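You operate a simulated robot arm through the tools that you are given. There is no shell and no other tool. Be economical: measure what you need, move in short steps, check, and stop when the job is done.

Carry out the task below with a simulated robot arm. There is one attempt and no reset: what you move stays moved.

TASK
Push the press tray shut.

It is judged by the outcome, as a careful person would: the job done as asked, and still so three seconds after it is handed in. It fails if anything else is knocked over, pushed out of place, dropped, spilled or broken.

THE ROBOT
A 6-joint arm with a two-finger parallel gripper, fixed in place. Base frame: the origin is at the foot of the arm, x ahead of it, y to its left, z up; the work surface is at about z = 86.2. Lengths are in cm, angles in rad, forces in N, time in s.
With the tool pointing down near the work surface it reaches from about 26 to 68 cm from the base axis. Its first joint turns from -1.152 to 1.152 rad. Payload 2.9 kg.
Tool frame: the origin (TCP) lies between the finger pads and is the grasp point; the fingertips stand 3 cm ahead of it; z points along the fingers, y is the line along which they close. The gripper opens to 11 cm. The fingers are 2 cm wide and 1 cm thick; the gripper's body (4.8 by 11.2 cm) begins 5.5 cm behind the TCP.
Orientation is that of the tool frame in the base frame, as a unit quaternion [w, x, y, z]. With the fingers straight down and closing along the base's y, the tool's x points along the base's -x, its y along +y and its z along -z.

THE INTERFACE
- The arm moves only by the tool send_rows. Its argument "commands" is a list of rows, each an object of numbers (a shift or turn left out is 0, a gripper value left out holds the last): "x", "y", "z": the shift along the tool's x, y, z in cm; "rx", "ry", "rz": the turn, a rotation vector about the tool's x, y, z in rad; "jaw": the finger opening in cm, from 0 to 11. In form: [{"x": .., "y": .., "z": .., "rx": .., "ry": .., "rz": .., "jaw": ..}, ...]. A call has 1 to 10 rows; each row shifts and turns the commanded pose from where the row before left it, along the tool's axes as they then stand. A row lasts 0.2 s, in which the tool goes at most 5 cm and 0.15 rad; a call with a longer step from one row to the next is refused whole, and so is a gripper value outside its range. A pose out of reach is approached as far as the arm can. The call stops where the force on the tool passes 40 N (or 10 N more than at its start, if that is more) or the arm is blocked; 0.2 s more then pass. The fingers move at their own pace (about 10.8 cm/s each) and stop on an object; they squeeze with about 42 N. The grip force told is the motor's: it shows also when the fingers shut on nothing. Time passes only in rows, and 0.2 s behind the last, so rows that do not move let the fingers close. It gives the time, the measured TCP pose, the force on the tool (base axes), the opening and the grip force at its end, in the units of the frame above (readings bear some noise).
- Cameras (640 x 400 px; columns grow to the right, rows downward): "scene" is fixed at [8.45, 43.56, 139.76]; the picture's right is [-0.71, -0.70, 0.00], its down [-0.31, 0.32, -0.90] and it looks along [0.63, -0.64, -0.44] (base axes); focal length 317 px, centre (320, 200). "wrist" rides on the gripper at [-3.6, 0, -5.7] in the tool frame; the picture's right is [0.00, -1.00, 0.00], its down [0.97, 0.00, -0.24] and it looks along [0.24, 0.00, 0.97] (tool axes); focal length 218 px, centre (320, 200).
- get_image(camera): a new picture of that camera. No time passes.
- pixel_to_xyz(camera, pixels): there is no depth. For up to 12 entries [column, row, z] of the newest picture of that camera ("zoom" is the newest enlarged one), the place [x, y] in the base frame at which the ray of that pixel passes the height z, good to about 0.2 cm. No time passes.
- zoom(camera, box): a new picture of the part [left, top, right, bottom] of that camera's present view, enlarged. No time passes.
- job_done(): hands the job in; it is judged then, once.

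Work in short steps. Measure before you move; look again where a grasp or a placing could have gone wrong, and mend it. You have 60 turns and 30 pictures in all, the two below and enlarged ones among them. Open the gripper and draw the arm clear of the work before you hand the job in, unless the task says otherwise; then end with one line.

The tools are called as name(argument=value, ...) on one line, values as JSON. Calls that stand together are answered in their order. send_rows: Moves the arm, as the interface text tells. Its arguments: {"type":"object","properties":{"commands":{"type":"array"}},"required":["commands"]} The other tools are called the same way: get_image (camera) takes a picture; pixel_to_xyz (camera, pixels) gives the place at which the rays of pixels pass given heights; zoom (camera, box) takes an enlarged picture of a part of a camera's view; job_done () hands the job in.

At the start:

```text
time_s: 0.0
tcp_pos: [43.57, -1.64, 109.77]
orientation: [0.0, 0.0, 1.0, 0.0]
ft_force: [-0.4, 0.3, 0.3]
grip_width: 11.0
gripper_force: 0.1
```

scene: 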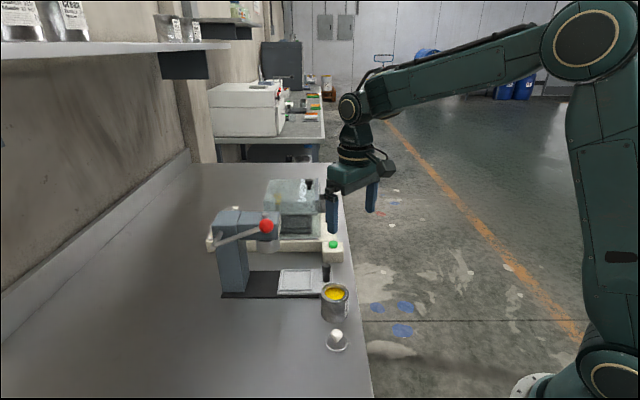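
wrist: 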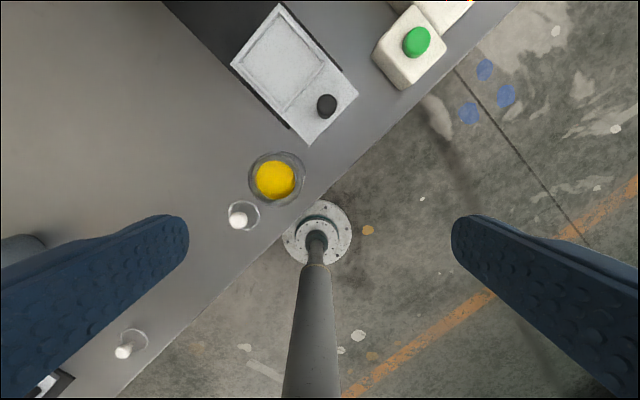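

I start by enlarging the press in both views to see the tray and how it slides.

zoom(camera="scene", box=[190, 160, 370, 360])

zoom(camera="wrist", box=[160, 0, 480, 240])

```text
2.00 times, centred on (280, 260) of scene
```

zoom: 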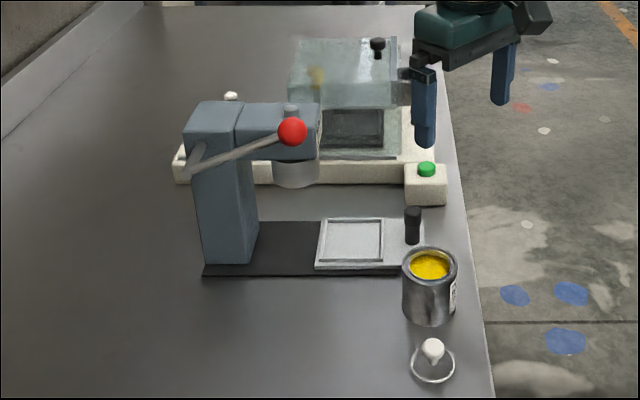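

```text
1.67 times, centred on (320, 120) of wrist
```

zoom: 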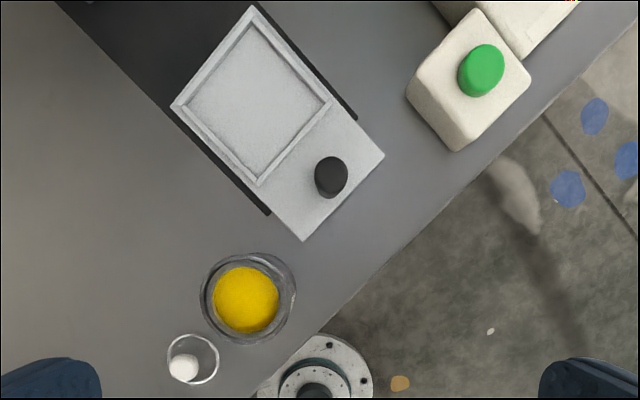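

The tray (with black knob) sits pulled out toward the bench edge; it slides toward the column. I locate tray corners, knob, column, and the neighbours.

pixel_to_xyz(camera="wrist", pixels=[[310, 145, 88], [358, 95, 88], [278, 3, 88], [231, 65, 88], [327, 105, 91], [327, 105, 88], [275, 180, 93], [275, 180, 86.2], [405, 88, 86.2], [375, 50, 90], [418, 42, 91], [290, 128, 86.2]])

pixel_to_xyz(camera="scene", pixels=[[326, 265, 91], [326, 281, 88], [279, 295, 88], [284, 269, 88], [221, 297, 86.2], [315, 297, 86.2], [267, 226, 100], [273, 246, 96], [250, 291, 86.2], [335, 293, 93], [335, 318, 86.2], [345, 255, 86.2]])

```text
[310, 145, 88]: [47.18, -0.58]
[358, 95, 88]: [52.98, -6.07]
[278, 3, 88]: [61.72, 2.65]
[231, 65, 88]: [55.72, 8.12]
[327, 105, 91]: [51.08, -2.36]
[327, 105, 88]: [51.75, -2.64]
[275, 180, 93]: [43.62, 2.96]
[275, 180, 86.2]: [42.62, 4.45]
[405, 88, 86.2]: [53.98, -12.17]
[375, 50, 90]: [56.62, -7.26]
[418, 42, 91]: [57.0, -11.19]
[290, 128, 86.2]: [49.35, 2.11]
```

```text
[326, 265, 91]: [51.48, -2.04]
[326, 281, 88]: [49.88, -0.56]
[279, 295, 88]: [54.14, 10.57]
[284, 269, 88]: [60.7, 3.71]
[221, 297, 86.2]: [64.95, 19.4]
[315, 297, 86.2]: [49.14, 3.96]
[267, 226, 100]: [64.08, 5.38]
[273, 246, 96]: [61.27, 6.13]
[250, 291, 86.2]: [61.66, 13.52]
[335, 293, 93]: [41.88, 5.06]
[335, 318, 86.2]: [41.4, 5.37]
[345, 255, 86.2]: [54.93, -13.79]
```

The slide direction is about (0.70, 0.714); the tray's front centre is at (50.1,-3.3) and the knob at (51.2,-2.3), z≈88–91.5. While high, I close the jaw, shift to in front of the knob and yaw to align with the slide.

send_rows(commands=[{"x": -2.04, "y": -2.08, "jaw": 0}, {"x": -2.04, "y": -2.08}, {"rz": -0.1323}, {"rz": -0.1323}, {"rz": -0.1323}, {"rz": -0.1323}, {"rz": -0.1323}, {"rz": -0.1323}])

send_rows(commands=[{"ry": -0.1333}, {"ry": -0.1333}, {"ry": -0.1333}, {}])

get_image(camera="wrist")

get_image(camera="scene")

```text
time_s: 1.8
tcp_pos: [47.56, -5.86, 109.61]
orientation: [-0.001, -0.387, 0.922, 0.0]
ft_force: [0.4, 0.5, 0.3]
grip_width: 0.0
gripper_force: 37.6
```

```text
time_s: 2.8
tcp_pos: [47.72, -5.79, 109.59]
orientation: [0.184, -0.379, 0.904, 0.078]
ft_force: [-0.9, 0.2, -0.5]
grip_width: 0.0
gripper_force: 37.3
```

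```text
25 pictures are left
```

wrist: 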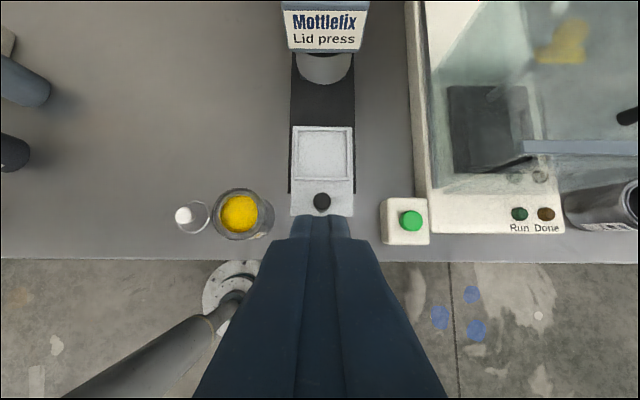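

```text
24 pictures are left
```

scene: 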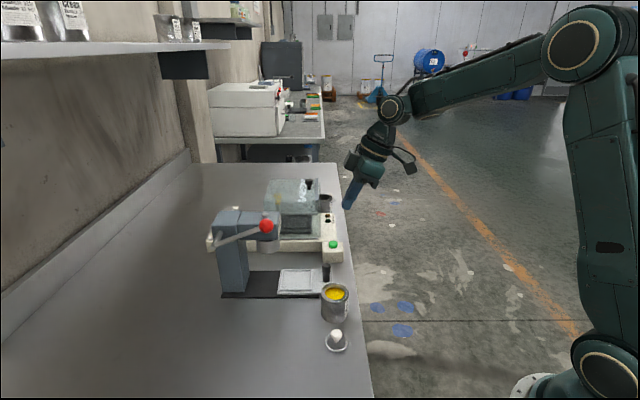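

The wrist view is now aligned with the slide: knob at (322,202), tray front edge at row 215, ram at (325,68). I refine these positions before descending.

pixel_to_xyz(camera="wrist", pixels=[[292, 216, 88], [353, 216, 88], [322, 200, 91.5], [322, 206, 88], [292, 126, 88], [353, 126, 88], [325, 72, 96], [323, 155, 88], [268, 230, 93], [402, 242, 86.2], [291, 192, 86.5], [357, 192, 86.5]])

zoom(camera="wrist", box=[240, 100, 440, 240])

```text
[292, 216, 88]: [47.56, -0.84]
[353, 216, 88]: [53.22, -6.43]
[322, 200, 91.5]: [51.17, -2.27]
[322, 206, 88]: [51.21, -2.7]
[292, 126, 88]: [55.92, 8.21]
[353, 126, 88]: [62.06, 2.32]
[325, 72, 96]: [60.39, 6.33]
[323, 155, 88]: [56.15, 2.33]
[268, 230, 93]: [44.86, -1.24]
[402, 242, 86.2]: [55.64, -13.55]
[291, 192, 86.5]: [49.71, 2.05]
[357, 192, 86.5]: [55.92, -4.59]
```

```text
2.86 times, centred on (340, 170) of wrist
```

zoom: 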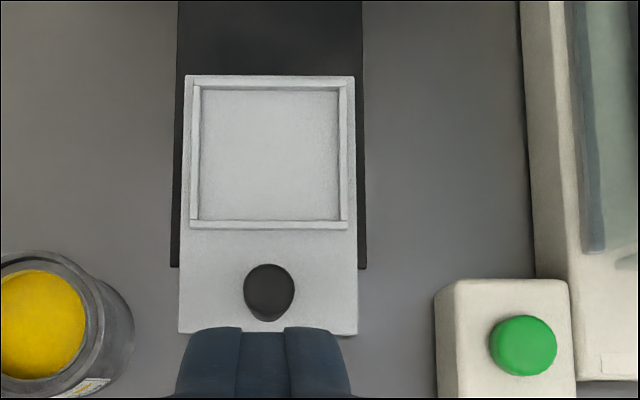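

The knob is at (51.2,-2.4) and the tool about 2 cm short of it. I descend vertically 17.2 cm (TCP z≈92.4, tip ≈89–90), in front of the knob.

send_rows(commands=[{"x": 1.556, "z": 3.684}, {"x": 1.556, "z": 3.684}, {"x": 1.556, "z": 3.684}, {"x": 1.167, "z": 2.763}, {"x": 0.856, "z": 2.026}, {}])

zoom(camera="scene", box=[210, 190, 390, 310])

get_image(camera="wrist")

```text
time_s: 4.2
tcp_pos: [47.53, -5.78, 92.48]
orientation: [0.183, -0.379, 0.904, 0.077]
ft_force: [-0.3, 1.0, 0.0]
grip_width: 0.0
gripper_force: 37.5
```

```text
3.33 times, centred on (300, 250) of scene
```

zoom: 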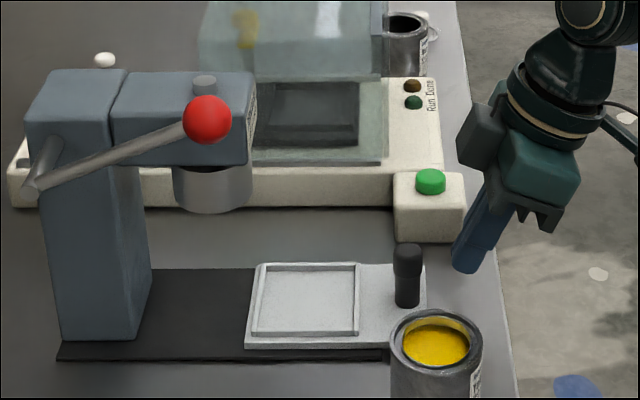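

```text
21 pictures are left
```

wrist: 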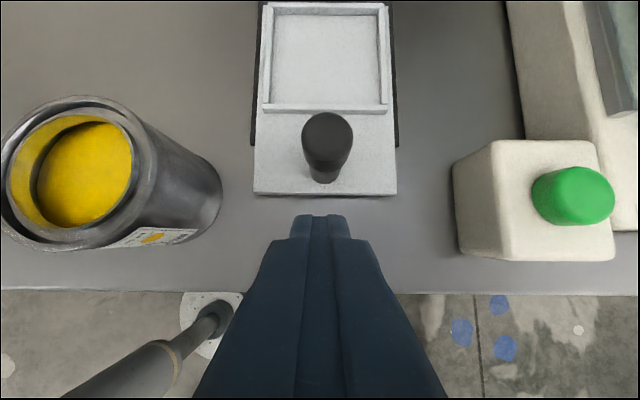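

The finger (col 320) lines up with the knob (col 325), with clear space both sides. I push forward 4 cm in 0.5 cm rows and watch the force.

send_rows(commands=[{"x": -0.461, "z": 0.195}, {"x": -0.461, "z": 0.195}, {"x": -0.461, "z": 0.195}, {"x": -0.461, "z": 0.195}, {"x": -0.461, "z": 0.195}, {"x": -0.461, "z": 0.195}, {"x": -0.461, "z": 0.195}, {"x": -0.461, "z": 0.195}])

get_image(camera="wrist")

zoom(camera="scene", box=[210, 190, 390, 310])

```text
time_s: 6.0
tcp_pos: [50.42, -2.92, 92.44]
orientation: [0.183, -0.379, 0.904, 0.077]
ft_force: [-0.2, 0.5, 0.0]
grip_width: 0.0
gripper_force: 37.7
```

```text
20 pictures are left
```

wrist: 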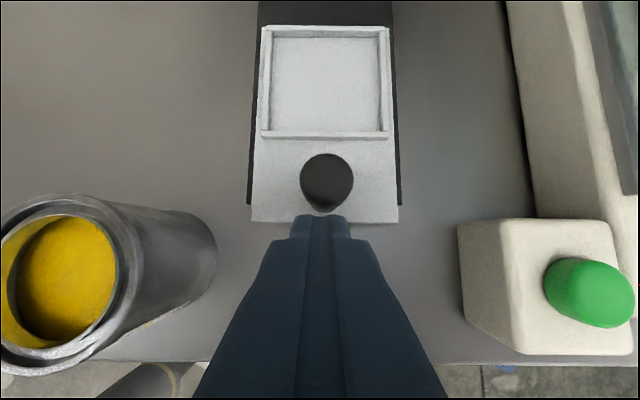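

```text
3.33 times, centred on (300, 250) of scene
```

zoom: 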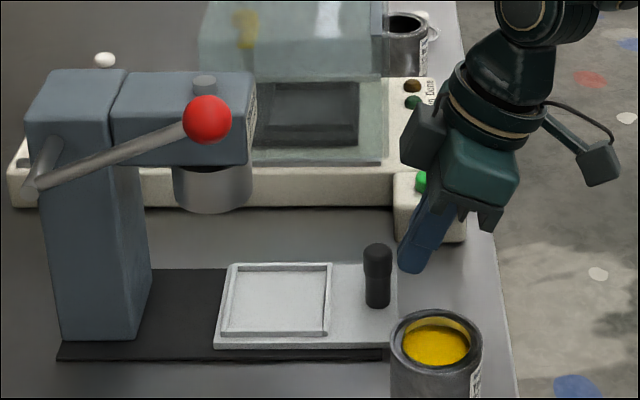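

The tray has slid about 2 cm (knob moved from zoom col 407 to 377) with little force. I continue 2.5 cm more.

send_rows(commands=[{"x": -0.276, "z": 0.117}, {"x": -0.276, "z": 0.117}, {"x": -0.276, "z": 0.117}, {"x": -0.276, "z": 0.117}, {"x": -0.276, "z": 0.117}, {"x": -0.276, "z": 0.117}, {"x": -0.276, "z": 0.117}, {"x": -0.276, "z": 0.117}])

get_image(camera="wrist")

zoom(camera="scene", box=[210, 190, 390, 310])

```text
time_s: 7.8
tcp_pos: [52.17, -1.32, 92.38]
orientation: [0.183, -0.379, 0.904, 0.076]
ft_force: [-1.1, -0.4, 0.7]
grip_width: 0.0
gripper_force: 37.7
```

```text
18 pictures are left
```

wrist: 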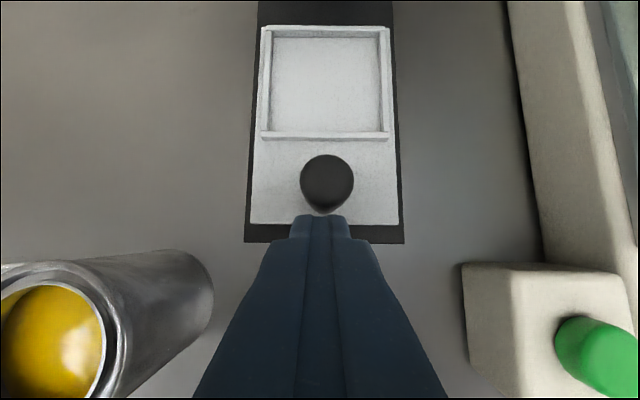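

```text
3.33 times, centred on (300, 250) of scene
```

zoom: 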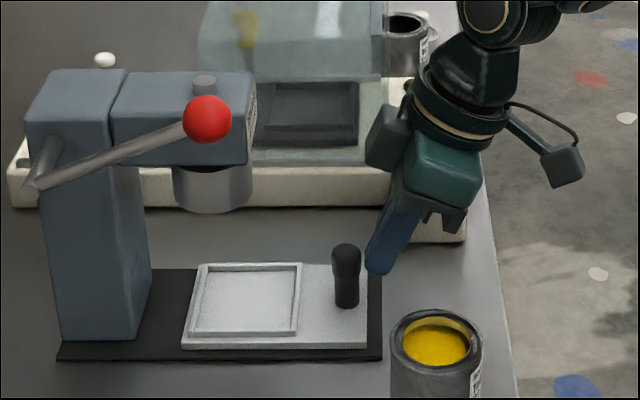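

The tray moved to within ~2.5 cm of the column; the gripper is well clear of the press head. I continue in 0.3 cm rows, watching for the stop.

send_rows(commands=[{"x": -0.23, "z": 0.097}, {"x": -0.23, "z": 0.097}, {"x": -0.23, "z": 0.097}, {"x": -0.23, "z": 0.097}, {"x": -0.23, "z": 0.097}, {"x": -0.23, "z": 0.097}])

zoom(camera="scene", box=[210, 190, 390, 310])

```text
time_s: 9.2
tcp_pos: [53.18, -0.11, 92.37]
orientation: [0.183, -0.379, 0.904, 0.077]
ft_force: [0.2, -0.4, -0.5]
grip_width: 0.0
gripper_force: 38.3
```

```text
3.33 times, centred on (300, 250) of scene
```

zoom: 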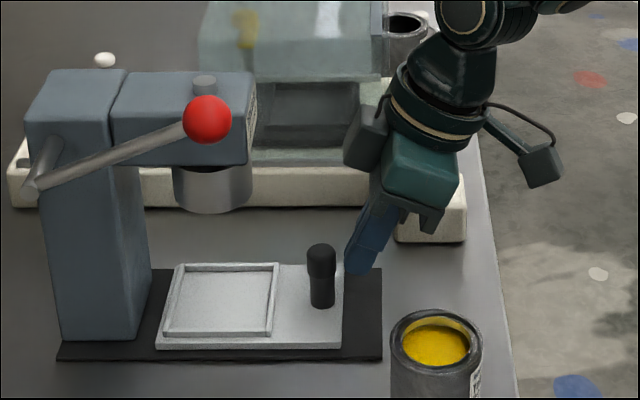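

The tray is nearly under the ram (recess centre col ~220 vs ram 213) and no stop is felt yet. I continue in 0.15 cm rows.

send_rows(commands=[{"x": -0.138, "z": 0.058}, {"x": -0.138, "z": 0.058}, {"x": -0.138, "z": 0.058}, {"x": -0.138, "z": 0.058}, {"x": -0.138, "z": 0.058}])

zoom(camera="scene", box=[210, 190, 390, 310])

```text
time_s: 10.4
tcp_pos: [53.43, 0.09, 92.48]
orientation: [0.179, -0.377, 0.906, 0.076]
ft_force: [-28.2, -23.8, 15.6]
grip_width: 0.0
gripper_force: 37.2
```

```text
3.33 times, centred on (300, 250) of scene
```

zoom: 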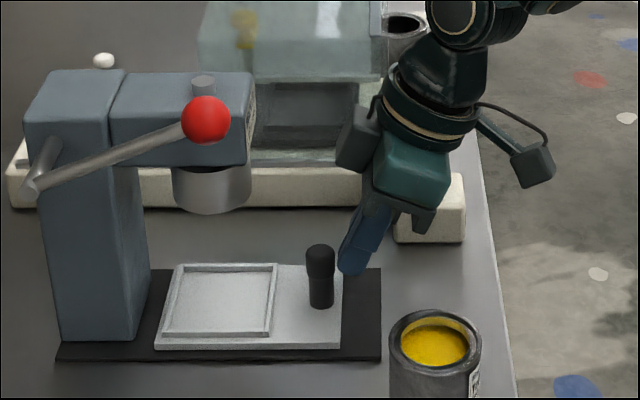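

The force rose to ~40 N and the tool stopped: the tray is against its stop (tray only moved ~0.1 cm further). I back off along the slide, then raise.

send_rows(commands=[{"x": 0.69, "z": -0.29}, {"x": 0.92, "z": -0.39}, {"x": 1.38, "z": -0.58}, {"x": 1.38, "z": -0.58}, {"x": -1.17, "z": -2.76}, {"x": -1.556, "z": -3.684}, {"x": -1.556, "z": -3.684}, {"x": -1.556, "z": -3.684}, {"jaw": 11}, {}])

zoom(camera="scene", box=[210, 190, 390, 310])

get_image(camera="wrist")

```text
time_s: 12.6
tcp_pos: [50.39, -2.96, 107.43]
orientation: [0.182, -0.38, 0.904, 0.076]
ft_force: [-0.4, 0.5, 0.0]
grip_width: 11.01
gripper_force: 0.0
```

```text
3.33 times, centred on (300, 250) of scene
```

zoom: 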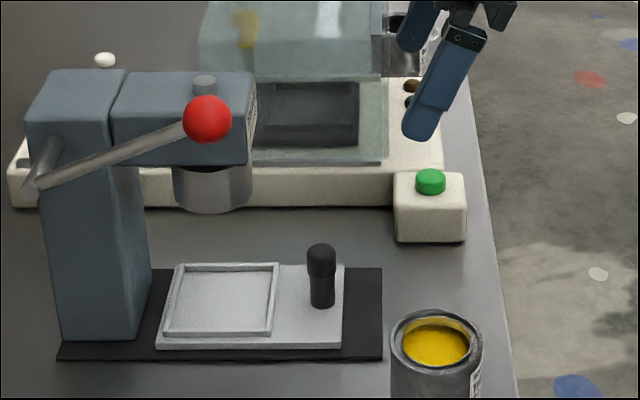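

```text
13 pictures are left
```

wrist: 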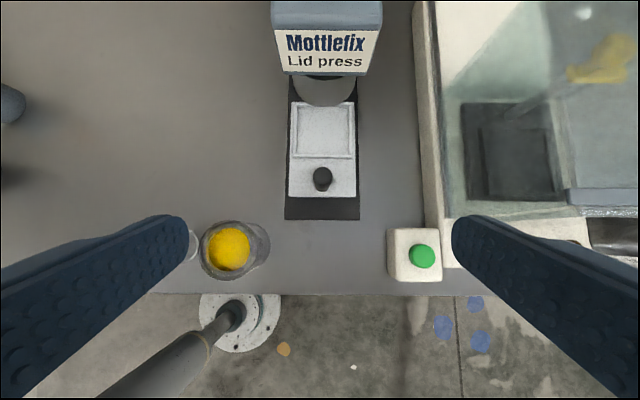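

The tray stays against its stop under the ram, the press and neighbours are where they began, and the arm is clear with the gripper open. I hand it in.

job_done()

```text
The job is handed in.
```

The press tray is pushed shut against its stop, nothing else was moved out of place, and the arm is clear with the gripper open.
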